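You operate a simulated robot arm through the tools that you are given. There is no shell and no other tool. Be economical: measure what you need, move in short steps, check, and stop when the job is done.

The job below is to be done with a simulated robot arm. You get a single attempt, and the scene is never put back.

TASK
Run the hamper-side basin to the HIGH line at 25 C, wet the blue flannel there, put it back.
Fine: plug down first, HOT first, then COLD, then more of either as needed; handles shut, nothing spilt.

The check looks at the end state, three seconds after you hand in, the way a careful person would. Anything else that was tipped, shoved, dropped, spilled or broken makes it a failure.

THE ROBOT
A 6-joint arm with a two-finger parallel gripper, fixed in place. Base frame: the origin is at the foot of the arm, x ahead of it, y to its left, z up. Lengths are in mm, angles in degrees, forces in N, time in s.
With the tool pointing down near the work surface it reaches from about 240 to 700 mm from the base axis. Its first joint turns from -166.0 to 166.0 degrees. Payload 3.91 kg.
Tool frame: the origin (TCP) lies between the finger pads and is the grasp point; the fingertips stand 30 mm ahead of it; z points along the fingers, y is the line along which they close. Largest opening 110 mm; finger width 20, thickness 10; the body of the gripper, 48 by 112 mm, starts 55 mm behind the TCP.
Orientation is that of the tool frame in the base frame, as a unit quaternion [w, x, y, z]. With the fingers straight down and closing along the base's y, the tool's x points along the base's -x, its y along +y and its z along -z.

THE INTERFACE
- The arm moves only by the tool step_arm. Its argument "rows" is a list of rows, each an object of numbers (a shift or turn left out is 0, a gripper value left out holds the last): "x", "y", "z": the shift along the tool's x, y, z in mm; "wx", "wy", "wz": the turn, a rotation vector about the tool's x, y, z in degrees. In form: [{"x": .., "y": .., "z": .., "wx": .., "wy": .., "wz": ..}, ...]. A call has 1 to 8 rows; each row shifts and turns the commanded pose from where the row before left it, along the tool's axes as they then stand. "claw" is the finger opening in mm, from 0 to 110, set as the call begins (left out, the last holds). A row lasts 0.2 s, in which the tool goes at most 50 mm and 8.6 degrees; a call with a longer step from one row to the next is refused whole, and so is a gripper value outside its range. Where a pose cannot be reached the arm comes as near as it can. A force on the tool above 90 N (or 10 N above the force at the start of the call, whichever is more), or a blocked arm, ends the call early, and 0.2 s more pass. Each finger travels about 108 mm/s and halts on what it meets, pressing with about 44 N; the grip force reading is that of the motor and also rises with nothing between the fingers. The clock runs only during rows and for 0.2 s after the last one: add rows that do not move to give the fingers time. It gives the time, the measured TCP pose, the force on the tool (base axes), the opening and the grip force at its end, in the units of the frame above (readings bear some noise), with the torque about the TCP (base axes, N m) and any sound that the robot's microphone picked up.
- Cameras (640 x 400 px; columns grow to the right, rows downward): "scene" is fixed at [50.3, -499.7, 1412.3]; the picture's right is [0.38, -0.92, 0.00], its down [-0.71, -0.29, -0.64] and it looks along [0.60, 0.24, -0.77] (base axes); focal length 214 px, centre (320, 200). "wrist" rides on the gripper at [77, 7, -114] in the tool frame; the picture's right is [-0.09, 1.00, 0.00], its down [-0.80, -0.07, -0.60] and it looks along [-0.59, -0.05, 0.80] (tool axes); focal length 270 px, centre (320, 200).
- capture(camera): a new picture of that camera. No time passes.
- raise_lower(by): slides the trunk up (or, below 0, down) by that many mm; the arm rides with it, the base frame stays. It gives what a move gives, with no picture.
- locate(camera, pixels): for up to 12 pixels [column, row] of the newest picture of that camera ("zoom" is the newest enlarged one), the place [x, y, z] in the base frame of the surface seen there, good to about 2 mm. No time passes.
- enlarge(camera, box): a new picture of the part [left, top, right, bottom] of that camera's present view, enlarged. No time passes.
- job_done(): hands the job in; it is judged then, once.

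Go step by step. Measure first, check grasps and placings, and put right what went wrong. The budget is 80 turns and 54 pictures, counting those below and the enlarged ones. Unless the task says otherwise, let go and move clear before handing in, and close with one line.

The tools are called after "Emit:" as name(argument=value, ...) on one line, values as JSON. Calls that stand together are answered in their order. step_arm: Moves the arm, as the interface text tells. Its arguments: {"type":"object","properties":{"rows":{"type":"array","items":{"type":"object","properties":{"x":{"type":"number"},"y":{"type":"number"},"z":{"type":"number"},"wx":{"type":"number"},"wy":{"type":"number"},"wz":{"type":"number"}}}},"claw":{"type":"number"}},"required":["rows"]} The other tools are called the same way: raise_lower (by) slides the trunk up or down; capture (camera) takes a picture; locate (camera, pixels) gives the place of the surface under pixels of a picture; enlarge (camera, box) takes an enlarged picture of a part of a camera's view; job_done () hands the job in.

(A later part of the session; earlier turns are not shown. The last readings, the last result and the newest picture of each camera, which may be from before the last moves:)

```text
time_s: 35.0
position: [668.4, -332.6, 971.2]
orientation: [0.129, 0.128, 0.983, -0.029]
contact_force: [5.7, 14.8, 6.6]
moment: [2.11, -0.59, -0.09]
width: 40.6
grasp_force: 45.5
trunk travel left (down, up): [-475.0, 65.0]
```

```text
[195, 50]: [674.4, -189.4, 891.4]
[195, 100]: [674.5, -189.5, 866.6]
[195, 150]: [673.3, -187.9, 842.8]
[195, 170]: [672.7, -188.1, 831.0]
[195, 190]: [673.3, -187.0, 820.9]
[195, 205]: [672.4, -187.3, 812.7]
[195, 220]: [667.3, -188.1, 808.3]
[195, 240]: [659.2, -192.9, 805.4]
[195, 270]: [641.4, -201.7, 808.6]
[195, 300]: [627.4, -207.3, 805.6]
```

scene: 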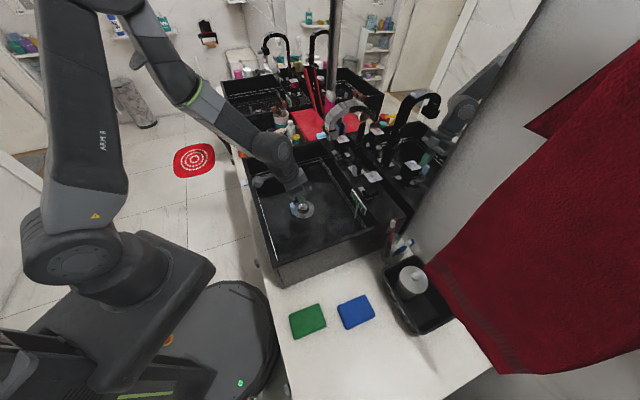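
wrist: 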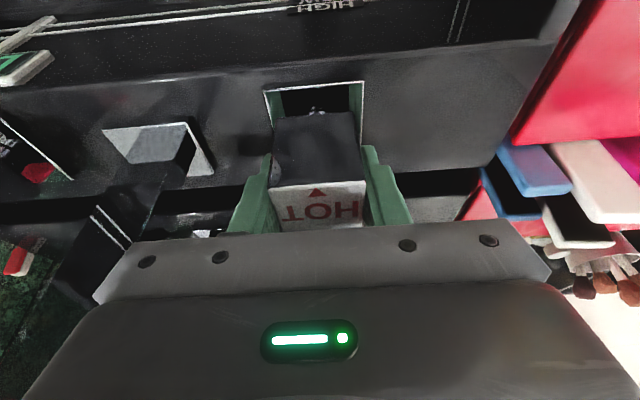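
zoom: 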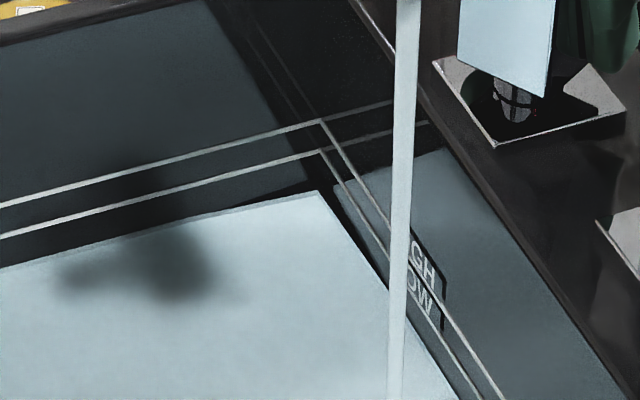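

The waterline is at roughly z≈810, only a few mm deep. I'll run another 18 s and repeat the same corner view to tell slow filling from a leak.

Emit:
step_arm(rows=[{}, {}, {}, {}, {}, {}, {}, {}])

Emit:
step_arm(rows=[{}, {}, {}, {}, {}, {}, {}, {}])

Emit:
step_arm(rows=[{}, {}, {}, {}, {}, {}, {}, {}])

Emit:
step_arm(rows=[{}, {}, {}, {}, {}, {}, {}, {}])

Emit:
step_arm(rows=[{}, {}, {}, {}, {}, {}, {}, {}])

Emit:
step_arm(rows=[{}, {}, {}, {}, {}, {}, {}, {}])

Emit:
step_arm(rows=[{}, {}, {}, {}, {}, {}, {}, {}])

Emit:
step_arm(rows=[{}, {}, {}, {}, {}, {}, {}, {}])

Emit:
enlarge(camera="scene", box=[280, 140, 370, 230])

Emit:
locate(camera="zoom", pixels=[[150, 90], [150, 100], [150, 110], [150, 120], [150, 130], [150, 140], [150, 160], [107, 286]])

```text
time_s: 36.8
position: [666.5, -330.9, 971.7]
orientation: [0.128, 0.127, 0.983, -0.028]
contact_force: [7.2, 15.3, 5.7]
moment: [2.19, -0.59, -0.05]
width: 40.8
grasp_force: 45.2
trunk travel left (down, up): [-475.0, 65.0]
```

```text
time_s: 38.6
position: [667.1, -331.2, 971.0]
orientation: [0.129, 0.127, 0.983, -0.028]
contact_force: [5.7, 13.6, 5.8]
moment: [2.13, -0.59, -0.07]
width: 40.6
grasp_force: 45.3
trunk travel left (down, up): [-475.0, 65.0]
```

```text
time_s: 40.4
position: [667.7, -330.9, 972.6]
orientation: [0.128, 0.127, 0.983, -0.028]
contact_force: [5.5, 14.8, 6.3]
moment: [2.16, -0.56, -0.09]
width: 40.9
grasp_force: 44.9
trunk travel left (down, up): [-475.0, 65.0]
```

```text
time_s: 42.2
position: [667.8, -331.1, 971.3]
orientation: [0.129, 0.128, 0.983, -0.029]
contact_force: [4.9, 15.3, 5.3]
moment: [2.12, -0.59, -0.07]
width: 40.7
grasp_force: 45.3
trunk travel left (down, up): [-475.0, 65.0]
```

```text
time_s: 44.0
position: [668.0, -330.7, 971.1]
orientation: [0.128, 0.127, 0.983, -0.029]
contact_force: [5.9, 14.3, 3.5]
moment: [2.13, -0.62, -0.07]
width: 40.5
grasp_force: 45.4
trunk travel left (down, up): [-475.0, 65.0]
```

```text
time_s: 45.8
position: [667.5, -331.6, 970.4]
orientation: [0.128, 0.128, 0.983, -0.027]
contact_force: [4.8, 15.7, 4.9]
moment: [2.16, -0.63, -0.09]
width: 40.8
grasp_force: 44.7
trunk travel left (down, up): [-475.0, 65.0]
```

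```text
time_s: 47.6
position: [667.4, -332.0, 970.9]
orientation: [0.128, 0.127, 0.983, -0.028]
contact_force: [4.7, 16.1, 3.2]
moment: [2.14, -0.62, -0.05]
width: 41.1
grasp_force: 45.0
trunk travel left (down, up): [-475.0, 65.0]
```

```text
time_s: 49.4
position: [666.9, -331.1, 972.3]
orientation: [0.128, 0.126, 0.983, -0.028]
contact_force: [4.2, 16.1, 3.1]
moment: [2.15, -0.56, -0.1]
width: 40.6
grasp_force: 45.2
trunk travel left (down, up): [-475.0, 65.0]
```

```text
4.44 times, centred on (325, 185) of scene
```

zoom: 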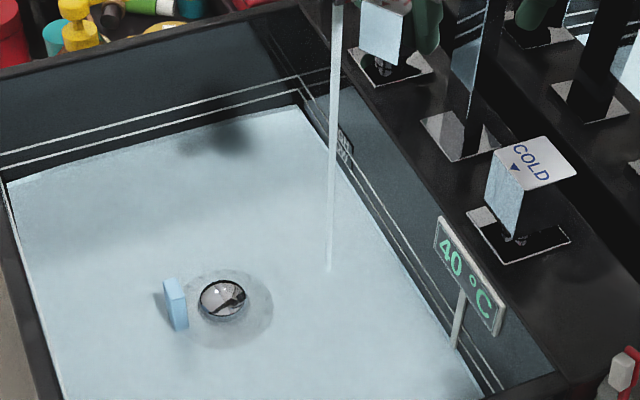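

```text
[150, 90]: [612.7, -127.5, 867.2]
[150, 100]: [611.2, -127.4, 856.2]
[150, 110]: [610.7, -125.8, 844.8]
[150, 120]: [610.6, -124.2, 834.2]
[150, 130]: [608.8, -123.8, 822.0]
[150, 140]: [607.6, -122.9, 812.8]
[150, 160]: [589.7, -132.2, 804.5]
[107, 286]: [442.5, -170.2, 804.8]
```

The flange is covered and the waterline is at z≈816, so it's holding and rising about 0.45 mm/s. I'll run about 9 s more hot, then turn HOT fully back shut.

Emit:
step_arm(rows=[{}, {}, {}, {}, {}, {}, {}, {}])

Emit:
step_arm(rows=[{}, {}, {}, {}, {}, {}, {}, {}])

Emit:
step_arm(rows=[{}, {}, {}, {}, {}, {}, {}, {}])

Emit:
step_arm(rows=[{}, {}, {}, {}, {}, {}, {}, {}])

Emit:
step_arm(rows=[{"wx": 1.3, "wz": 4.83}, {"wx": 1.3, "wz": 4.83}, {"wx": 1.3, "wz": 4.83}, {"wx": 1.3, "wz": 4.83}, {"wx": 1.3, "wz": 4.83}, {"wx": 1.3, "wz": 4.83}, {"wx": 0.8, "wz": 2.9}, {}])

Emit:
enlarge(camera="scene", box=[280, 120, 370, 210])

Emit:
locate(camera="zoom", pixels=[[150, 198], [150, 204], [150, 210], [150, 216], [150, 222], [150, 228], [150, 234]])

```text
time_s: 51.2
position: [668.4, -331.7, 971.4]
orientation: [0.128, 0.127, 0.983, -0.028]
contact_force: [4.2, 16.2, 2.5]
moment: [2.17, -0.6, -0.09]
width: 40.4
grasp_force: 45.3
trunk travel left (down, up): [-475.0, 65.0]
```

```text
time_s: 53.0
position: [668.3, -331.1, 971.1]
orientation: [0.128, 0.127, 0.983, -0.028]
contact_force: [3.3, 15.7, 2.2]
moment: [2.15, -0.57, -0.05]
width: 40.6
grasp_force: 44.5
trunk travel left (down, up): [-475.0, 65.0]
```

```text
time_s: 54.8
position: [666.8, -331.3, 971.7]
orientation: [0.128, 0.127, 0.983, -0.028]
contact_force: [3.5, 16.2, 2.8]
moment: [2.13, -0.61, -0.07]
width: 40.8
grasp_force: 44.9
trunk travel left (down, up): [-475.0, 65.0]
```

```text
time_s: 56.6
position: [668.1, -331.9, 971.3]
orientation: [0.128, 0.128, 0.983, -0.028]
contact_force: [3.2, 16.0, 1.9]
moment: [2.16, -0.55, -0.09]
width: 40.6
grasp_force: 45.6
trunk travel left (down, up): [-475.0, 65.0]
```

```text
time_s: 58.4
position: [666.1, -333.5, 971.7]
orientation: [0.121, 0.402, 0.905, -0.065]
contact_force: [-6.5, 0.9, -6.6]
moment: [1.37, -1.42, 1.82]
width: 41.3
grasp_force: 44.9
trunk travel left (down, up): [-475.0, 65.0]
```

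```text
4.44 times, centred on (325, 165) of scene
```

zoom: 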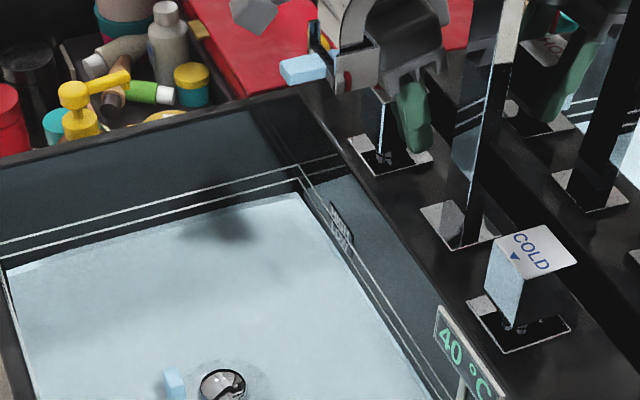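

```text
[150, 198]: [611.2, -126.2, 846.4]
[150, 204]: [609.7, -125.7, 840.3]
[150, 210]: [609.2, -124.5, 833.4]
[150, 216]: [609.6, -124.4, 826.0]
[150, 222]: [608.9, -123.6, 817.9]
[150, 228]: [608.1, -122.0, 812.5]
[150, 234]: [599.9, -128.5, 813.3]
```

The stream has stopped, HOT is against its stop (1.8 N·m), and the level is about 819 at 40 °C. I'll release, lift, and go round the front of the spout toward COLD.

Emit:
step_arm(rows=[{"wx": -0.8, "wz": -2.9}, {}, {}], claw=80)

Emit:
step_arm(rows=[{"x": -9.7, "z": -36.2}, {"x": -9.7, "z": -36.2}, {"x": -9.7, "z": -36.2}, {"x": -9.7, "z": -36.2}])

Emit:
step_arm(rows=[{"x": 43, "z": -11.6}, {"x": 43, "z": -11.6}, {"x": 43, "z": -11.6}, {"x": 43, "z": -11.6}, {"x": 43, "z": -11.6}])

Emit:
step_arm(rows=[{"y": -40}, {"y": -40}, {"y": -40}, {"y": -40}, {"y": -38}])

```text
time_s: 59.2
position: [667.5, -333.6, 972.7]
orientation: [0.123, 0.377, 0.916, -0.061]
contact_force: [0.8, 0.6, 0.3]
moment: [0.01, -0.01, -0.02]
width: 79.8
grasp_force: 0.0
trunk travel left (down, up): [-475.0, 65.0]
```

```text
time_s: 60.2
position: [664.7, -327.0, 1122.9]
orientation: [0.121, 0.378, 0.916, -0.06]
contact_force: [0.0, -0.3, -0.4]
moment: [0.0, 0.02, 0.0]
width: 80.0
grasp_force: 0.1
trunk travel left (down, up): [-475.0, 65.0]
```

```text
time_s: 61.4
position: [510.5, -173.1, 1118.5]
orientation: [0.122, 0.379, 0.915, -0.061]
contact_force: [-0.5, 0.0, 0.7]
moment: [-0.02, 0.02, 0.0]
width: 79.8
grasp_force: 0.0
trunk travel left (down, up): [-475.0, 65.0]
```

```text
time_s: 62.6
position: [369.0, -313.1, 1122.6]
orientation: [0.122, 0.378, 0.916, -0.06]
contact_force: [-0.7, -0.7, -0.7]
moment: [-0.01, 0.01, -0.02]
width: 80.0
grasp_force: 0.0
trunk travel left (down, up): [-475.0, 65.0]
```

We're now left of the spout at u≈39. I'll transit at u≈12 for clearance past the outlet, then line up above COLD.

Emit:
step_arm(rows=[{"y": -27}, {"x": -43, "z": 11.5}, {"x": -43, "z": 11.5}, {"x": -43, "z": 11.5}, {"x": -43, "z": 11.5}, {"x": -42.4, "z": 11.5}, {"y": 24.5}])

Emit:
capture(camera="wrist")

Emit:
locate(camera="wrist", pixels=[[320, 130], [310, 120], [330, 120], [320, 110], [320, 100], [300, 120], [340, 120], [320, 140]])

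```text
time_s: 64.2
position: [525.2, -470.3, 1126.9]
orientation: [0.123, 0.377, 0.916, -0.061]
contact_force: [0.3, -0.3, 0.4]
moment: [0.01, 0.02, 0.03]
width: 79.8
grasp_force: 0.1
trunk travel left (down, up): [-475.0, 65.0]
```

```text
13 pictures are left
```

wrist: 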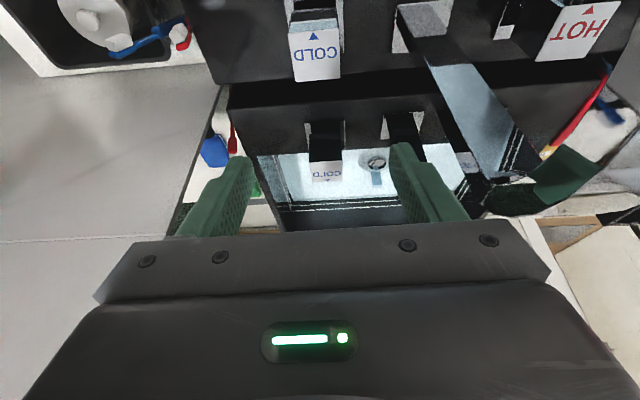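

```text
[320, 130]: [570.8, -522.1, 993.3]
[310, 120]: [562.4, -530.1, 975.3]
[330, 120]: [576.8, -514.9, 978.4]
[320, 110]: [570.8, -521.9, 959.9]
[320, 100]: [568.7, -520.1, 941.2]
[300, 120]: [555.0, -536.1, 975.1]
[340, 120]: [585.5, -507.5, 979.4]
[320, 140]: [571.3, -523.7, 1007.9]
```

COLD is at (315,55) between the fingers. I'll get its exact place from this picture.

Emit:
locate(camera="wrist", pixels=[[315, 37], [315, 76], [292, 55], [337, 55], [315, 25]])

```text
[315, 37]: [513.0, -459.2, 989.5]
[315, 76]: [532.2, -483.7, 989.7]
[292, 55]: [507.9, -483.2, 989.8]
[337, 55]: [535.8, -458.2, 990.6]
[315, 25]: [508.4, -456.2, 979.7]
```

COLD's centre is u≈36, n≈-703. I'll shift 2.6 mm, descend to z≈971 and grip.

Emit:
step_arm(rows=[{"y": -2.6}, {"x": 10, "z": 37.7}, {"x": 10, "z": 37.7}, {"x": 10, "z": 37.7}, {"x": 10, "z": 37.7}])

Emit:
step_arm(rows=[{}, {}, {}], claw=36)

Emit:
step_arm(rows=[{"wx": -0.65, "wz": -2.4}, {"wx": -0.65, "wz": -2.4}, {}])

```text
time_s: 65.4
position: [514.9, -481.6, 988.9]
orientation: [0.135, 0.382, 0.912, -0.063]
contact_force: [0.2, 0.2, -0.1]
moment: [0.02, 0.03, -0.02]
width: 79.9
grasp_force: 0.2
trunk travel left (down, up): [-475.0, 65.0]
```

```text
time_s: 66.2
position: [516.9, -479.8, 987.6]
orientation: [0.138, 0.381, 0.912, -0.06]
contact_force: [37.8, 25.9, -11.3]
moment: [0.87, -0.41, 0.15]
width: 58.3
grasp_force: 22.7
trunk travel left (down, up): [-475.0, 65.0]
```

```text
time_s: 67.0
position: [517.5, -476.1, 984.9]
orientation: [0.136, 0.338, 0.929, -0.056]
contact_force: [30.0, 19.8, 8.2]
moment: [0.72, -1.04, -0.08]
width: 53.0
grasp_force: 17.4
trunk travel left (down, up): [-475.0, 65.0]
```

The arm fell short, at u≈23 and z≈989, and closing began pushing sideways. I'll open at once and undo the small turn, then see where the arm settles.

Emit:
step_arm(rows=[{"wx": 0.65, "wz": 2.4}, {"wx": 0.65, "wz": 2.4}, {}, {}], claw=85)

Emit:
enlarge(camera="scene", box=[290, 100, 440, 220])

```text
time_s: 68.0
position: [516.4, -481.0, 988.7]
orientation: [0.137, 0.38, 0.913, -0.063]
contact_force: [0.1, -0.8, 0.5]
moment: [0.0, 0.02, -0.02]
width: 84.9
grasp_force: 0.0
trunk travel left (down, up): [-475.0, 65.0]
```

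```text
3.33 times, centred on (365, 160) of scene
```

zoom: 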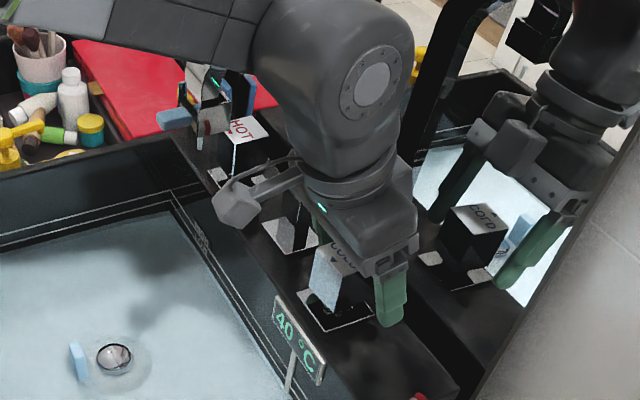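

The arm was held off with no tool force, so the wrist was likely pressing against the spout. Turning torque is tiny, so I'll instead lean the tool away from the spout and nudge COLD's front face with closed fingertips. First I back out upward and re-orient.

Emit:
step_arm(rows=[{"x": -9.7, "z": -36.2, "y": -4}, {"x": -9.7, "z": -36.2, "y": -4}, {"x": -9.7, "z": -36.2, "y": -4}, {"x": -9.7, "z": -36.2, "y": -4}, {"y": -20}])

Emit:
step_arm(rows=[{"x": 35, "z": -9}, {"wy": 7.5}, {"wy": 7.5}, {"wx": -6.7}, {"wx": -6.7}, {"wx": -6.6}, {}], claw=0)

```text
time_s: 69.2
position: [502.3, -499.7, 1118.3]
orientation: [0.122, 0.378, 0.916, -0.061]
contact_force: [0.0, -0.1, 0.6]
moment: [0.0, 0.0, -0.01]
width: 85.0
grasp_force: 0.0
trunk travel left (down, up): [-475.0, 65.0]
```

```text
time_s: 70.8
position: [473.2, -473.5, 1119.9]
orientation: [0.068, 0.377, 0.912, 0.15]
contact_force: [-0.8, -0.6, -0.1]
moment: [-0.01, 0.03, -0.03]
width: 0.0
grasp_force: 38.0
trunk travel left (down, up): [-475.0, 65.0]
```

The tool now leans away from the spout, fingers closed. I'll lower the tips to in front of COLD's face on its far-right part (u≈13, z≈955), still about 18 mm off the face.

Emit:
step_arm(rows=[{"x": 16.2}, {"y": -10.2, "z": 32.6}, {"y": -10.2, "z": 32.6}, {"y": -10.2, "z": 32.6}, {"y": -10.1, "z": 32.6}, {}])

Emit:
enlarge(camera="scene", box=[290, 100, 440, 220])

```text
time_s: 72.2
position: [464.6, -462.4, 982.1]
orientation: [0.068, 0.376, 0.912, 0.149]
contact_force: [0.3, 0.0, 0.0]
moment: [0.03, 0.02, -0.01]
width: 0.0
grasp_force: 37.6
trunk travel left (down, up): [-475.0, 65.0]
```

```text
3.33 times, centred on (365, 160) of scene
```

zoom: 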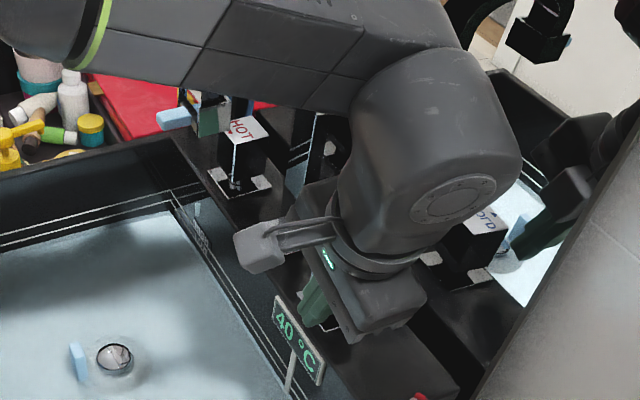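

The pose was reached with no obstruction. I'll advance to contact, then push slowly while watching the force.

Emit:
step_arm(rows=[{"x": -5}, {"x": -5}, {"x": -4}, {"x": -1.5}, {}])

Emit:
step_arm(rows=[{"x": -1.2}, {"x": -1.2}, {}])

Emit:
step_arm(rows=[{"x": -1.2}, {"x": -1.2}, {}])

Emit:
step_arm(rows=[{"x": -1.2}, {}])

Emit:
enlarge(camera="scene", box=[260, 110, 410, 230])

```text
time_s: 73.4
position: [476.2, -473.1, 982.8]
orientation: [0.068, 0.377, 0.912, 0.149]
contact_force: [0.2, -0.1, 0.6]
moment: [-0.02, 0.0, 0.05]
width: 0.0
grasp_force: 38.1
trunk travel left (down, up): [-475.0, 65.0]
```

```text
time_s: 74.2
position: [477.8, -472.0, 982.9]
orientation: [0.068, 0.378, 0.911, 0.149]
contact_force: [0.4, 0.0, -0.6]
moment: [-0.01, -0.01, -0.01]
width: 0.0
grasp_force: 37.3
trunk travel left (down, up): [-475.0, 65.0]
```

```text
time_s: 75.0
position: [478.6, -475.0, 982.6]
orientation: [0.067, 0.377, 0.911, 0.15]
contact_force: [-7.5, 0.1, -0.4]
moment: [-0.02, -0.02, 0.05]
width: 0.0
grasp_force: 37.5
trunk travel left (down, up): [-475.0, 65.0]
```

```text
time_s: 75.6
position: [478.6, -474.9, 983.3]
orientation: [0.068, 0.376, 0.912, 0.15]
contact_force: [-11.6, -0.5, -0.5]
moment: [0.02, 0.0, 0.03]
width: 0.0
grasp_force: 37.5
trunk travel left (down, up): [-475.0, 65.0]
```

```text
3.33 times, centred on (335, 170) of scene
```

zoom: 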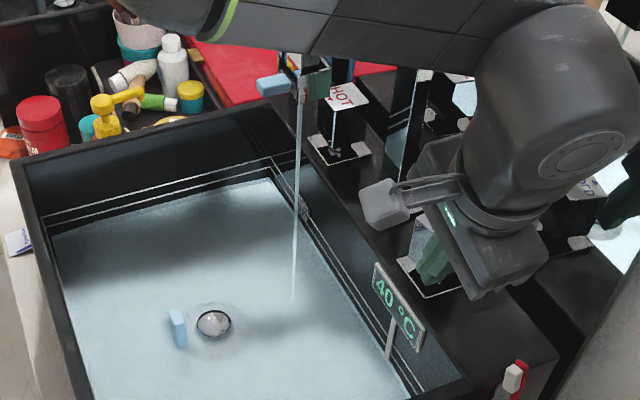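

COLD is open (a stream at (297,200)) with the same counter-clockwise sense. I'll nudge 1.5 mm more for a fuller flow and run about 25 s.

Emit:
step_arm(rows=[{"x": -1.0}, {"x": -0.6}, {}, {}, {}, {}, {}, {}])

Emit:
step_arm(rows=[{}, {}, {}, {}, {}, {}, {}, {}])

Emit:
step_arm(rows=[{}, {}, {}, {}, {}, {}, {}, {}])

Emit:
step_arm(rows=[{}, {}, {}, {}, {}, {}, {}, {}])

Emit:
step_arm(rows=[{}, {}, {}, {}, {}, {}, {}, {}])

Emit:
step_arm(rows=[{}, {}, {}, {}, {}, {}, {}, {}])

Emit:
step_arm(rows=[{}, {}, {}, {}, {}, {}, {}, {}])

Emit:
step_arm(rows=[{}, {}, {}, {}, {}, {}, {}, {}])

Emit:
step_arm(rows=[{}, {}, {}, {}, {}, {}, {}, {}])

Emit:
step_arm(rows=[{}, {}, {}, {}, {}, {}, {}, {}])

Emit:
enlarge(camera="scene", box=[280, 120, 370, 210])

Emit:
locate(camera="zoom", pixels=[[150, 192], [150, 198], [150, 202], [150, 206], [150, 210], [150, 214], [150, 218], [150, 222], [150, 226]])

```text
time_s: 77.4
position: [479.0, -476.3, 984.0]
orientation: [0.069, 0.377, 0.911, 0.15]
contact_force: [-19.1, -0.5, -3.2]
moment: [-0.08, 0.22, 0.1]
width: 0.0
grasp_force: 38.1
trunk travel left (down, up): [-475.0, 65.0]
```

```text
time_s: 79.2
position: [479.6, -476.5, 982.6]
orientation: [0.068, 0.376, 0.912, 0.151]
contact_force: [-20.0, 0.3, -4.6]
moment: [-0.03, 0.33, 0.11]
width: 0.0
grasp_force: 37.7
trunk travel left (down, up): [-475.0, 65.0]
```

```text
time_s: 81.0
position: [479.5, -476.9, 983.7]
orientation: [0.069, 0.376, 0.912, 0.151]
contact_force: [-17.4, 1.0, -0.7]
moment: [-0.02, 0.35, 0.09]
width: 0.1
grasp_force: 37.9
trunk travel left (down, up): [-475.0, 65.0]
```

```text
time_s: 82.8
position: [480.9, -477.7, 982.7]
orientation: [0.069, 0.376, 0.912, 0.15]
contact_force: [-14.6, 0.9, 0.6]
moment: [0.05, 0.32, 0.13]
width: 0.0
grasp_force: 37.8
trunk travel left (down, up): [-475.0, 65.0]
```

```text
time_s: 84.6
position: [480.3, -475.7, 983.7]
orientation: [0.069, 0.376, 0.912, 0.15]
contact_force: [-13.0, 1.7, 0.8]
moment: [0.03, 0.3, 0.13]
width: 0.2
grasp_force: 37.1
trunk travel left (down, up): [-475.0, 65.0]
```

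```text
time_s: 86.4
position: [480.1, -476.6, 982.8]
orientation: [0.068, 0.376, 0.912, 0.15]
contact_force: [-12.1, 1.5, 1.2]
moment: [0.05, 0.24, 0.11]
width: 0.0
grasp_force: 37.8
trunk travel left (down, up): [-475.0, 65.0]
```

```text
time_s: 88.2
position: [481.5, -476.4, 983.4]
orientation: [0.068, 0.377, 0.912, 0.149]
contact_force: [-10.6, 1.7, 1.1]
moment: [0.04, 0.28, 0.11]
width: 0.0
grasp_force: 37.6
trunk travel left (down, up): [-475.0, 65.0]
```

```text
time_s: 90.0
position: [480.7, -475.6, 984.3]
orientation: [0.068, 0.376, 0.912, 0.149]
contact_force: [-10.3, 2.8, -0.2]
moment: [0.02, 0.26, 0.1]
width: 0.0
grasp_force: 37.7
trunk travel left (down, up): [-475.0, 65.0]
```

```text
time_s: 91.8
position: [479.6, -476.2, 983.7]
orientation: [0.069, 0.377, 0.912, 0.149]
contact_force: [-10.3, 1.6, -0.6]
moment: [0.04, 0.26, 0.09]
width: 0.0
grasp_force: 37.4
trunk travel left (down, up): [-475.0, 65.0]
```

```text
time_s: 93.6
position: [481.2, -476.7, 983.7]
orientation: [0.068, 0.377, 0.912, 0.149]
contact_force: [-8.8, 2.0, 0.3]
moment: [0.03, 0.2, 0.08]
width: 0.2
grasp_force: 37.4
trunk travel left (down, up): [-475.0, 65.0]
```

```text
4.44 times, centred on (325, 165) of scene
```

zoom: 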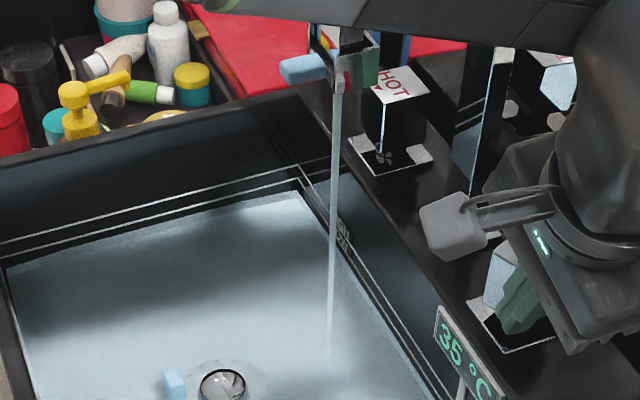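

```text
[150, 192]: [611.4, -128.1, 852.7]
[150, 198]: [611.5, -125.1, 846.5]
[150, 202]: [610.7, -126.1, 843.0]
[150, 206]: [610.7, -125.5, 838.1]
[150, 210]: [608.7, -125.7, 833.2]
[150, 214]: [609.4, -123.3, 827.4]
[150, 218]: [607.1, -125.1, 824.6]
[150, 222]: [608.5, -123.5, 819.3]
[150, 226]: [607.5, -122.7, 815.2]
```

The display now reads 35 °C. I need the level more precisely, so I'll take the same 10× corner view as before.

Emit:
enlarge(camera="scene", box=[300, 145, 340, 185])

```text
10.00 times, centred on (320, 165) of scene
```

zoom: 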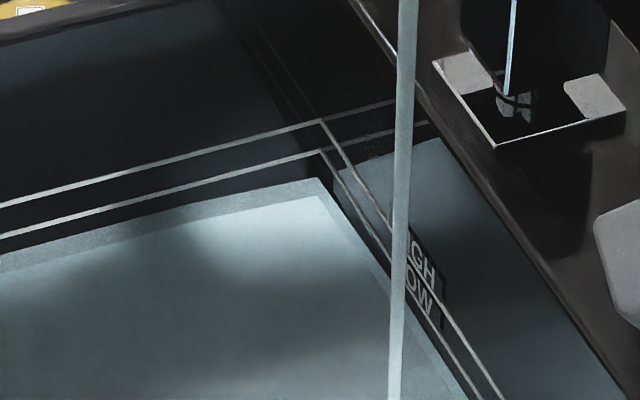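

Taking floor to HIGH as 77 px in this view (LOW at 46), the water stands at about 19 px, so both taps must run much longer. I'll open COLD more and run about 30 s.

Emit:
step_arm(rows=[{"x": -1}, {"x": -1}, {}, {}, {}, {}, {}, {}])

Emit:
step_arm(rows=[{"x": -0.5}, {}, {}, {}, {}, {}, {}, {}])

Emit:
step_arm(rows=[{}, {}, {}, {}, {}, {}, {}, {}])

Emit:
step_arm(rows=[{}, {}, {}, {}, {}, {}, {}, {}])

Emit:
step_arm(rows=[{}, {}, {}, {}, {}, {}, {}, {}])

Emit:
step_arm(rows=[{}, {}, {}, {}, {}, {}, {}, {}])

Emit:
step_arm(rows=[{}, {}, {}, {}, {}, {}, {}, {}])

Emit:
step_arm(rows=[{}, {}, {}, {}, {}, {}, {}, {}])

Emit:
step_arm(rows=[{}, {}, {}, {}, {}, {}, {}, {}])

Emit:
step_arm(rows=[{}, {}, {}, {}, {}, {}, {}, {}])

Emit:
step_arm(rows=[{}, {}, {}, {}, {}, {}, {}, {}])

Emit:
step_arm(rows=[{}, {}, {}, {}, {}, {}, {}, {}])

Emit:
enlarge(camera="scene", box=[300, 145, 370, 215])

```text
time_s: 95.4
position: [481.0, -477.7, 983.1]
orientation: [0.069, 0.377, 0.911, 0.151]
contact_force: [-23.0, -1.1, 1.9]
moment: [0.01, 0.54, 0.14]
width: 0.0
grasp_force: 38.0
trunk travel left (down, up): [-475.0, 65.0]
```

```text
time_s: 97.2
position: [481.6, -479.0, 982.9]
orientation: [0.068, 0.376, 0.912, 0.15]
contact_force: [-29.7, 0.9, -4.3]
moment: [-0.03, 0.84, 0.2]
width: 0.0
grasp_force: 37.5
trunk travel left (down, up): [-475.0, 65.0]
```

```text
time_s: 99.0
position: [481.3, -478.7, 983.5]
orientation: [0.069, 0.377, 0.911, 0.15]
contact_force: [-29.6, -0.7, -2.0]
moment: [-0.02, 0.78, 0.16]
width: 0.1
grasp_force: 37.3
trunk travel left (down, up): [-475.0, 65.0]
```

```text
time_s: 100.8
position: [481.2, -478.3, 985.0]
orientation: [0.068, 0.376, 0.912, 0.151]
contact_force: [-28.5, 0.3, -0.5]
moment: [-0.01, 0.74, 0.17]
width: 0.0
grasp_force: 37.7
trunk travel left (down, up): [-475.0, 65.0]
```

```text
time_s: 102.6
position: [482.5, -478.1, 983.8]
orientation: [0.069, 0.376, 0.911, 0.151]
contact_force: [-27.5, 2.2, -0.2]
moment: [0.03, 0.69, 0.19]
width: 0.0
grasp_force: 37.5
trunk travel left (down, up): [-475.0, 65.0]
```

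```text
time_s: 104.4
position: [482.0, -478.8, 984.2]
orientation: [0.069, 0.377, 0.911, 0.15]
contact_force: [-27.9, -0.1, 0.5]
moment: [-0.01, 0.65, 0.21]
width: 0.0
grasp_force: 37.5
trunk travel left (down, up): [-475.0, 65.0]
```

```text
time_s: 106.2
position: [482.6, -478.1, 983.0]
orientation: [0.069, 0.377, 0.912, 0.15]
contact_force: [-27.2, 0.6, 0.5]
moment: [0.01, 0.69, 0.16]
width: 0.0
grasp_force: 37.7
trunk travel left (down, up): [-475.0, 65.0]
```

```text
time_s: 108.0
position: [482.7, -478.4, 984.4]
orientation: [0.069, 0.377, 0.911, 0.151]
contact_force: [-27.1, -0.6, 0.1]
moment: [-0.01, 0.64, 0.19]
width: 0.0
grasp_force: 37.5
trunk travel left (down, up): [-475.0, 65.0]
```

```text
time_s: 109.8
position: [482.1, -478.1, 983.8]
orientation: [0.068, 0.377, 0.912, 0.15]
contact_force: [-26.2, -0.5, -0.6]
moment: [0.0, 0.61, 0.18]
width: 0.0
grasp_force: 37.3
trunk travel left (down, up): [-475.0, 65.0]
```

```text
time_s: 111.6
position: [480.7, -478.5, 983.6]
orientation: [0.069, 0.376, 0.912, 0.151]
contact_force: [-27.1, -0.1, 0.3]
moment: [0.01, 0.68, 0.18]
width: 0.0
grasp_force: 37.8
trunk travel left (down, up): [-475.0, 65.0]
```

```text
time_s: 113.4
position: [480.8, -479.2, 982.3]
orientation: [0.068, 0.376, 0.912, 0.151]
contact_force: [-26.4, 0.2, 0.2]
moment: [0.01, 0.68, 0.2]
width: 0.0
grasp_force: 37.2
trunk travel left (down, up): [-475.0, 65.0]
```

```text
time_s: 115.2
position: [482.2, -478.9, 982.8]
orientation: [0.069, 0.377, 0.911, 0.15]
contact_force: [-25.1, -1.0, 0.0]
moment: [0.0, 0.65, 0.17]
width: 0.0
grasp_force: 37.8
trunk travel left (down, up): [-475.0, 65.0]
```

```text
5.71 times, centred on (335, 180) of scene
```

zoom: 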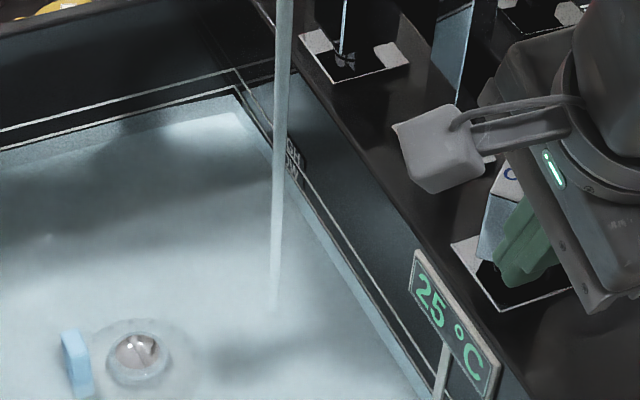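

The display reads 25 °C with the water just below LOW (about 31 of 77 units), giving cold ≈10 °C. For 25 °C at HIGH I need roughly 22 more units of cold and then about 22 of hot, so I'll run cold about 36 s more.

Emit:
step_arm(rows=[{}, {}, {}, {}, {}, {}, {}, {}])

Emit:
step_arm(rows=[{}, {}, {}, {}, {}, {}, {}, {}])

Emit:
step_arm(rows=[{}, {}, {}, {}, {}, {}, {}, {}])

Emit:
step_arm(rows=[{}, {}, {}, {}, {}, {}, {}, {}])

Emit:
step_arm(rows=[{}, {}, {}, {}, {}, {}, {}, {}])

Emit:
step_arm(rows=[{}, {}, {}, {}, {}, {}, {}, {}])

Emit:
step_arm(rows=[{}, {}, {}, {}, {}, {}, {}, {}])

Emit:
step_arm(rows=[{}, {}, {}, {}, {}, {}, {}, {}])

Emit:
step_arm(rows=[{}, {}, {}, {}, {}, {}, {}, {}])

Emit:
step_arm(rows=[{}, {}, {}, {}, {}, {}, {}, {}])

Emit:
step_arm(rows=[{}, {}, {}, {}, {}, {}, {}, {}])

Emit:
step_arm(rows=[{}, {}, {}, {}, {}, {}, {}, {}])

Emit:
step_arm(rows=[{}, {}, {}, {}, {}, {}, {}, {}])

Emit:
step_arm(rows=[{}, {}, {}, {}, {}, {}, {}, {}])

Emit:
step_arm(rows=[{}, {}, {}, {}, {}, {}, {}, {}])

Emit:
step_arm(rows=[{}, {}, {}, {}, {}, {}, {}, {}])

Emit:
step_arm(rows=[{}, {}, {}, {}, {}, {}, {}, {}])

Emit:
step_arm(rows=[{}, {}, {}, {}, {}, {}, {}, {}])

Emit:
enlarge(camera="scene", box=[300, 145, 370, 215])

```text
time_s: 117.0
position: [481.3, -479.7, 984.2]
orientation: [0.068, 0.377, 0.912, 0.15]
contact_force: [-26.1, -0.2, -0.2]
moment: [0.01, 0.64, 0.19]
width: 0.2
grasp_force: 37.8
trunk travel left (down, up): [-475.0, 65.0]
```

```text
time_s: 118.8
position: [480.1, -478.8, 984.9]
orientation: [0.069, 0.377, 0.912, 0.149]
contact_force: [-26.4, -0.7, 1.0]
moment: [-0.02, 0.65, 0.16]
width: 0.0
grasp_force: 37.3
trunk travel left (down, up): [-475.0, 65.0]
```

```text
time_s: 120.6
position: [480.8, -478.0, 984.2]
orientation: [0.068, 0.376, 0.912, 0.15]
contact_force: [-26.2, -0.2, -0.6]
moment: [0.01, 0.65, 0.18]
width: 0.2
grasp_force: 37.2
trunk travel left (down, up): [-475.0, 65.0]
```

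```text
time_s: 122.4
position: [482.1, -479.3, 984.6]
orientation: [0.069, 0.376, 0.912, 0.15]
contact_force: [-25.4, -0.1, 0.1]
moment: [-0.02, 0.64, 0.15]
width: 0.0
grasp_force: 37.6
trunk travel left (down, up): [-475.0, 65.0]
```

```text
time_s: 124.2
position: [482.0, -477.7, 983.4]
orientation: [0.069, 0.376, 0.912, 0.151]
contact_force: [-25.7, -1.6, -0.4]
moment: [0.02, 0.63, 0.18]
width: 0.1
grasp_force: 37.4
trunk travel left (down, up): [-475.0, 65.0]
```

```text
time_s: 126.0
position: [481.5, -477.8, 983.8]
orientation: [0.068, 0.377, 0.911, 0.151]
contact_force: [-24.6, -0.5, 1.4]
moment: [-0.01, 0.66, 0.19]
width: 0.1
grasp_force: 37.5
trunk travel left (down, up): [-475.0, 65.0]
```

```text
time_s: 127.8
position: [483.5, -477.9, 983.4]
orientation: [0.068, 0.377, 0.911, 0.151]
contact_force: [-25.7, -0.6, 0.1]
moment: [-0.02, 0.6, 0.19]
width: 0.0
grasp_force: 37.3
trunk travel left (down, up): [-475.0, 65.0]
```

```text
time_s: 129.6
position: [483.0, -478.8, 982.8]
orientation: [0.069, 0.377, 0.911, 0.15]
contact_force: [-25.6, -0.9, -0.9]
moment: [0.01, 0.63, 0.19]
width: 0.1
grasp_force: 37.8
trunk travel left (down, up): [-475.0, 65.0]
```

```text
time_s: 131.4
position: [482.0, -478.2, 984.1]
orientation: [0.069, 0.377, 0.912, 0.15]
contact_force: [-25.2, 0.1, 0.1]
moment: [-0.01, 0.65, 0.19]
width: 0.1
grasp_force: 37.5
trunk travel left (down, up): [-475.0, 65.0]
```

```text
time_s: 133.2
position: [481.3, -478.3, 984.9]
orientation: [0.069, 0.377, 0.912, 0.149]
contact_force: [-25.6, -0.6, 0.3]
moment: [-0.01, 0.64, 0.12]
width: 0.0
grasp_force: 37.4
trunk travel left (down, up): [-475.0, 65.0]
```

```text
time_s: 135.0
position: [482.0, -477.9, 983.2]
orientation: [0.068, 0.376, 0.912, 0.15]
contact_force: [-25.6, -0.9, -0.2]
moment: [0.01, 0.62, 0.13]
width: 0.0
grasp_force: 37.2
trunk travel left (down, up): [-475.0, 65.0]
```

```text
time_s: 136.8
position: [481.6, -478.5, 984.0]
orientation: [0.069, 0.377, 0.911, 0.149]
contact_force: [-25.5, -1.0, 0.6]
moment: [-0.01, 0.65, 0.15]
width: 0.0
grasp_force: 37.1
trunk travel left (down, up): [-475.0, 65.0]
```

```text
time_s: 138.6
position: [481.7, -478.7, 983.2]
orientation: [0.068, 0.377, 0.911, 0.15]
contact_force: [-24.9, -1.1, -0.5]
moment: [-0.01, 0.66, 0.15]
width: 0.3
grasp_force: 37.4
trunk travel left (down, up): [-475.0, 65.0]
```

```text
time_s: 140.4
position: [481.3, -479.1, 983.8]
orientation: [0.069, 0.376, 0.912, 0.15]
contact_force: [-25.2, -1.1, -0.1]
moment: [-0.02, 0.62, 0.14]
width: 0.0
grasp_force: 37.7
trunk travel left (down, up): [-475.0, 65.0]
```

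```text
time_s: 142.2
position: [480.9, -478.9, 983.5]
orientation: [0.068, 0.376, 0.912, 0.15]
contact_force: [-25.1, -0.9, 0.0]
moment: [0.01, 0.61, 0.2]
width: 0.0
grasp_force: 37.6
trunk travel left (down, up): [-475.0, 65.0]
```

```text
time_s: 144.0
position: [481.8, -478.0, 983.0]
orientation: [0.068, 0.377, 0.912, 0.15]
contact_force: [-25.7, -1.0, 1.0]
moment: [-0.02, 0.69, 0.12]
width: 0.0
grasp_force: 37.1
trunk travel left (down, up): [-475.0, 65.0]
```

```text
time_s: 145.8
position: [481.9, -477.5, 982.3]
orientation: [0.068, 0.376, 0.912, 0.151]
contact_force: [-25.3, -0.3, -0.5]
moment: [0.0, 0.68, 0.11]
width: 0.0
grasp_force: 37.5
trunk travel left (down, up): [-475.0, 65.0]
```

```text
time_s: 147.6
position: [481.3, -478.3, 984.1]
orientation: [0.069, 0.377, 0.912, 0.15]
contact_force: [-24.8, -0.4, 0.0]
moment: [-0.01, 0.61, 0.14]
width: 0.0
grasp_force: 37.8
trunk travel left (down, up): [-475.0, 65.0]
```

```text
5.71 times, centred on (335, 180) of scene
```

zoom: 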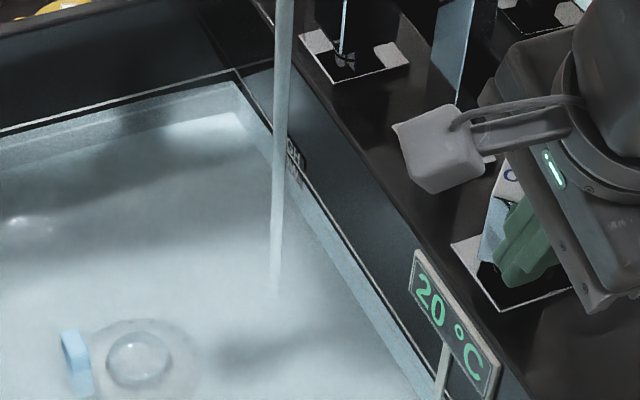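

The water is already just under HIGH at 20 °C, faster than estimated, so COLD must shut now. I'll back off, swing round to the block's other side and push it back clockwise to its stop.

Emit:
step_arm(rows=[{"x": 12}, {"y": -23.7, "z": -8.1}, {"x": -21}, {"y": 9.5, "z": 3.2}, {"y": 5.7, "z": 2}, {"y": 1.9, "z": 0.7}, {"y": 1.9, "z": 0.7}])

Emit:
step_arm(rows=[{"y": 1.4, "z": 0.5}, {"y": 1.4, "z": 0.5}, {}])

Emit:
enlarge(camera="scene", box=[312, 145, 366, 199])

```text
time_s: 149.2
position: [479.4, -491.4, 983.6]
orientation: [0.067, 0.377, 0.912, 0.148]
contact_force: [-46.6, -18.2, -5.3]
moment: [-0.49, 1.31, 0.23]
width: 0.0
grasp_force: 38.1
trunk travel left (down, up): [-475.0, 65.0]
```

```text
time_s: 150.0
position: [480.3, -491.5, 984.0]
orientation: [0.067, 0.378, 0.911, 0.149]
contact_force: [-54.5, -19.4, -11.3]
moment: [-0.58, 1.55, 0.3]
width: 0.1
grasp_force: 37.1
trunk travel left (down, up): [-475.0, 65.0]
```

```text
7.41 times, centred on (339, 172) of scene
```

zoom: 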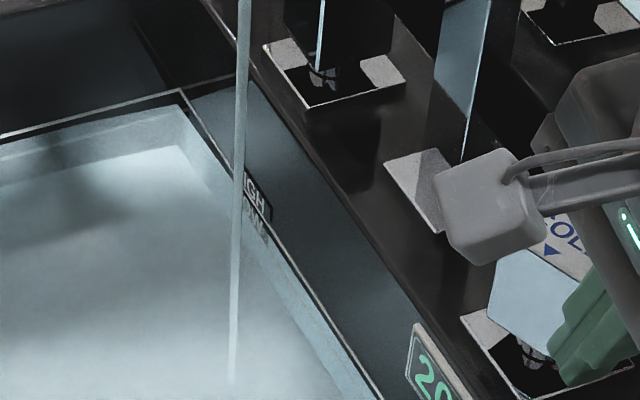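

The stream is thinner but not off; the finger has little leverage where it is. The level is about 58 of 77 at 20 °C, right as planned. I'll shift the finger forward for more leverage and push again.

Emit:
step_arm(rows=[{"y": -10, "z": -3.4}, {"x": 7.5}, {"y": 5, "z": 1.7}, {"y": 3, "z": 1}, {"y": 2, "z": 0.7}, {}])

Emit:
step_arm(rows=[{"y": 1.5, "z": 0.5}, {"y": 1, "z": 0.3}, {}])

```text
time_s: 151.4
position: [478.6, -482.7, 984.2]
orientation: [0.067, 0.377, 0.911, 0.15]
contact_force: [-44.2, -3.1, -9.6]
moment: [-0.19, 1.28, 0.33]
width: 0.0
grasp_force: 37.1
trunk travel left (down, up): [-475.0, 65.0]
```

```text
time_s: 152.2
position: [478.6, -482.8, 984.4]
orientation: [0.068, 0.378, 0.911, 0.148]
contact_force: [-48.1, -14.7, -10.8]
moment: [-0.45, 1.36, 0.2]
width: 0.1
grasp_force: 38.0
trunk travel left (down, up): [-475.0, 65.0]
```

The finger edge is now flush at u≈16.5 with firm resistance, as expected at shut. I'll back off, rise, and check the stream.

Emit:
step_arm(rows=[{"y": -10, "z": -3.4}, {"x": 25}, {"y": 10, "z": -32}, {"y": 10, "z": -32}, {"y": 10, "z": -32}, {"y": 10, "z": -32}])

Emit:
enlarge(camera="scene", box=[312, 135, 376, 199])

```text
time_s: 153.6
position: [456.8, -471.3, 1118.5]
orientation: [0.068, 0.377, 0.912, 0.15]
contact_force: [-0.2, 0.9, -0.3]
moment: [0.01, 0.01, -0.05]
width: 0.0
grasp_force: 37.7
trunk travel left (down, up): [-475.0, 65.0]
```

```text
6.25 times, centred on (344, 167) of scene
```

zoom: 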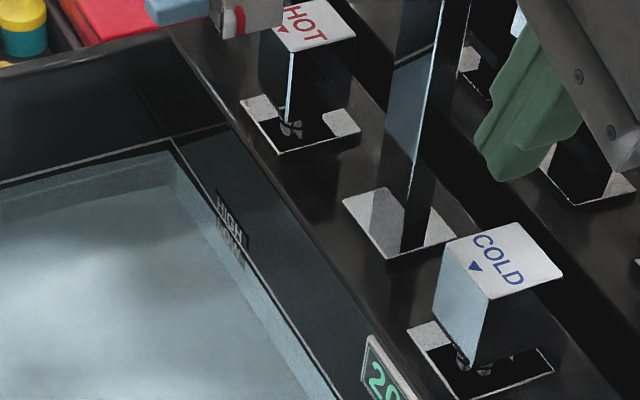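

COLD is shut with no stream. Now I'll go back round the front, restore the earlier tilt, and return to above HOT for the last ~19 units of hot.

Emit:
step_arm(rows=[{"x": 44}, {"x": 44}, {"x": 44}, {"x": 44}, {"wx": 6.7}, {"wx": 6.7}, {"wx": 6.6}], claw=80)

Emit:
step_arm(rows=[{"wy": -7.5}, {"wy": -7.5}, {"y": 41}, {"y": 41}, {"y": 41}, {"y": 41}, {"y": 41}, {"y": 40}])

```text
time_s: 155.2
position: [332.5, -345.0, 1114.4]
orientation: [0.002, 0.382, 0.924, -0.012]
contact_force: [0.2, -0.3, 0.2]
moment: [-0.03, 0.01, -0.04]
width: 80.3
grasp_force: 0.1
trunk travel left (down, up): [-475.0, 65.0]
```

```text
time_s: 157.0
position: [507.1, -172.3, 1111.6]
orientation: [0.122, 0.379, 0.915, -0.062]
contact_force: [-0.1, -0.2, 0.0]
moment: [0.0, 0.03, -0.02]
width: 80.2
grasp_force: 0.0
trunk travel left (down, up): [-475.0, 65.0]
```

At u≈237, n≈-480. I'll move in over HOT, descend and grip as before.

Emit:
step_arm(rows=[{"x": -43.7, "z": 11.7}, {"x": -43.7, "z": 11.7}, {"x": -43.7, "z": 11.7}, {"x": -43.7, "z": 11.7}, {"x": -43.6, "z": 11.7, "y": -1.5}])

Emit:
step_arm(rows=[{"x": 9.1, "z": 34}, {"x": 9.1, "z": 34}, {"x": 9.1, "z": 34}, {"x": 9.1, "z": 34}, {}])

```text
time_s: 158.2
position: [664.5, -337.8, 1113.1]
orientation: [0.121, 0.378, 0.916, -0.061]
contact_force: [0.4, -0.5, -0.1]
moment: [0.01, -0.02, -0.01]
width: 80.1
grasp_force: 0.1
trunk travel left (down, up): [-475.0, 65.0]
```

```text
time_s: 159.4
position: [665.1, -339.2, 970.4]
orientation: [0.122, 0.378, 0.916, -0.06]
contact_force: [0.4, -0.5, -0.6]
moment: [0.02, 0.02, 0.0]
width: 79.8
grasp_force: 0.1
trunk travel left (down, up): [-475.0, 65.0]
```

The pose is reached but u≈230, so I'll centre +4 mm, grip, open HOT by 30° and run about 27 s.

Emit:
step_arm(rows=[{"y": 4, "x": 3}, {}])

Emit:
step_arm(rows=[{}, {}, {}], claw=36)

Emit:
step_arm(rows=[{"wx": -1.3, "wz": -4.83}, {"wx": -1.3, "wz": -4.83}, {"wx": -1.3, "wz": -4.83}, {"wx": -1.3, "wz": -4.83}, {"wx": -1.3, "wz": -4.83}, {"wx": -1.3, "wz": -4.83}])

Emit:
step_arm(rows=[{}, {}, {}, {}, {}, {}, {}, {}])

Emit:
step_arm(rows=[{}, {}, {}, {}, {}, {}, {}, {}])

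Emit:
step_arm(rows=[{}, {}, {}, {}, {}, {}, {}, {}])

Emit:
step_arm(rows=[{}, {}, {}, {}, {}, {}, {}, {}])

Emit:
step_arm(rows=[{}, {}, {}, {}, {}, {}, {}, {}])

Emit:
step_arm(rows=[{}, {}, {}, {}, {}, {}, {}, {}])

Emit:
step_arm(rows=[{}, {}, {}, {}, {}, {}, {}, {}])

Emit:
step_arm(rows=[{}, {}, {}, {}, {}, {}, {}, {}])

Emit:
step_arm(rows=[{}, {}, {}, {}, {}, {}, {}, {}])

Emit:
step_arm(rows=[{}, {}, {}, {}, {}, {}, {}, {}])

Emit:
step_arm(rows=[{}, {}, {}, {}, {}, {}, {}, {}])

Emit:
step_arm(rows=[{}, {}, {}, {}, {}, {}, {}, {}])

Emit:
step_arm(rows=[{}, {}, {}, {}, {}, {}, {}, {}])

Emit:
enlarge(camera="scene", box=[312, 145, 376, 209])

```text
time_s: 160.0
position: [665.3, -335.1, 971.2]
orientation: [0.122, 0.378, 0.916, -0.06]
contact_force: [0.5, -0.3, -0.3]
moment: [-0.02, -0.01, -0.01]
width: 80.2
grasp_force: 0.0
trunk travel left (down, up): [-475.0, 65.0]
```

```text
time_s: 160.8
position: [664.7, -333.4, 970.9]
orientation: [0.123, 0.379, 0.915, -0.06]
contact_force: [4.6, 4.3, -1.7]
moment: [1.83, -2.11, 0.07]
width: 40.3
grasp_force: 45.0
trunk travel left (down, up): [-475.0, 65.0]
```

```text
time_s: 162.2
position: [666.8, -331.3, 971.7]
orientation: [0.128, 0.127, 0.983, -0.027]
contact_force: [19.4, 4.3, 1.3]
moment: [2.32, -1.44, -0.06]
width: 40.7
grasp_force: 44.9
trunk travel left (down, up): [-475.0, 65.0]
```

```text
time_s: 164.0
position: [666.5, -332.8, 969.4]
orientation: [0.128, 0.127, 0.983, -0.029]
contact_force: [26.0, 8.1, 7.8]
moment: [2.17, -0.39, -0.05]
width: 40.4
grasp_force: 45.1
trunk travel left (down, up): [-475.0, 65.0]
```

```text
time_s: 165.8
position: [667.2, -331.6, 970.4]
orientation: [0.128, 0.128, 0.983, -0.029]
contact_force: [27.4, 8.3, 9.6]
moment: [2.08, -0.86, -0.08]
width: 40.6
grasp_force: 44.6
trunk travel left (down, up): [-475.0, 65.0]
```

```text
time_s: 167.6
position: [667.7, -330.6, 971.0]
orientation: [0.129, 0.128, 0.983, -0.028]
contact_force: [27.6, 8.3, 10.5]
moment: [2.1, -0.65, -0.05]
width: 41.0
grasp_force: 45.1
trunk travel left (down, up): [-475.0, 65.0]
```

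```text
time_s: 169.4
position: [667.0, -331.2, 971.3]
orientation: [0.129, 0.127, 0.983, -0.028]
contact_force: [27.4, 8.5, 10.4]
moment: [2.07, -0.66, -0.05]
width: 40.5
grasp_force: 44.9
trunk travel left (down, up): [-475.0, 65.0]
```

```text
time_s: 171.2
position: [667.4, -330.9, 969.8]
orientation: [0.128, 0.128, 0.983, -0.029]
contact_force: [27.5, 8.0, 10.1]
moment: [2.13, -0.65, -0.06]
width: 40.7
grasp_force: 45.2
trunk travel left (down, up): [-475.0, 65.0]
```

```text
time_s: 173.0
position: [666.8, -331.6, 970.9]
orientation: [0.127, 0.128, 0.983, -0.029]
contact_force: [26.7, 8.3, 10.4]
moment: [2.11, -0.64, -0.07]
width: 40.9
grasp_force: 44.9
trunk travel left (down, up): [-475.0, 65.0]
```

```text
time_s: 174.8
position: [667.6, -330.2, 970.8]
orientation: [0.129, 0.127, 0.983, -0.029]
contact_force: [25.4, 8.4, 9.0]
moment: [2.09, -0.58, -0.04]
width: 40.7
grasp_force: 44.9
trunk travel left (down, up): [-475.0, 65.0]
```

```text
time_s: 176.6
position: [666.1, -330.1, 970.0]
orientation: [0.127, 0.127, 0.983, -0.028]
contact_force: [24.4, 9.3, 7.9]
moment: [2.11, -0.59, -0.09]
width: 40.6
grasp_force: 45.2
trunk travel left (down, up): [-475.0, 65.0]
```

```text
time_s: 178.4
position: [665.8, -329.8, 970.7]
orientation: [0.127, 0.128, 0.983, -0.029]
contact_force: [22.4, 9.9, 6.6]
moment: [2.11, -0.62, -0.08]
width: 40.7
grasp_force: 44.7
trunk travel left (down, up): [-475.0, 65.0]
```

```text
time_s: 180.2
position: [665.4, -331.3, 970.8]
orientation: [0.128, 0.128, 0.983, -0.028]
contact_force: [21.7, 11.7, 4.8]
moment: [2.1, -0.62, -0.09]
width: 40.8
grasp_force: 45.1
trunk travel left (down, up): [-475.0, 65.0]
```

```text
time_s: 182.0
position: [665.4, -330.6, 969.9]
orientation: [0.128, 0.127, 0.983, -0.029]
contact_force: [20.5, 10.9, 4.1]
moment: [2.19, -0.6, -0.07]
width: 40.6
grasp_force: 45.2
trunk travel left (down, up): [-475.0, 65.0]
```

```text
time_s: 183.8
position: [666.5, -331.0, 971.1]
orientation: [0.128, 0.127, 0.983, -0.027]
contact_force: [18.5, 11.6, 2.5]
moment: [2.14, -0.56, -0.03]
width: 40.7
grasp_force: 45.1
trunk travel left (down, up): [-475.0, 65.0]
```

```text
time_s: 185.6
position: [666.6, -330.9, 970.4]
orientation: [0.128, 0.127, 0.983, -0.028]
contact_force: [17.6, 11.7, 0.4]
moment: [2.19, -0.58, -0.03]
width: 40.6
grasp_force: 44.8
trunk travel left (down, up): [-475.0, 65.0]
```

```text
6.25 times, centred on (344, 177) of scene
```

zoom: 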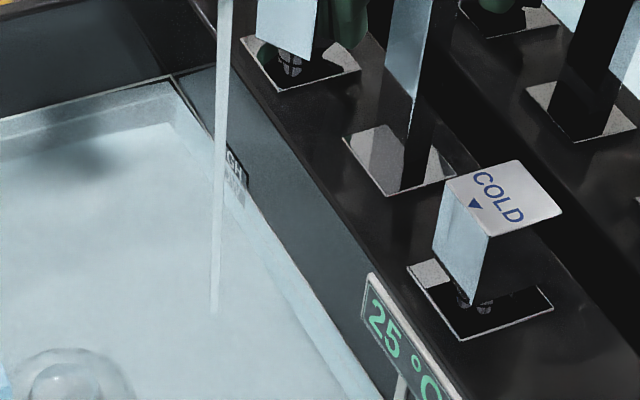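

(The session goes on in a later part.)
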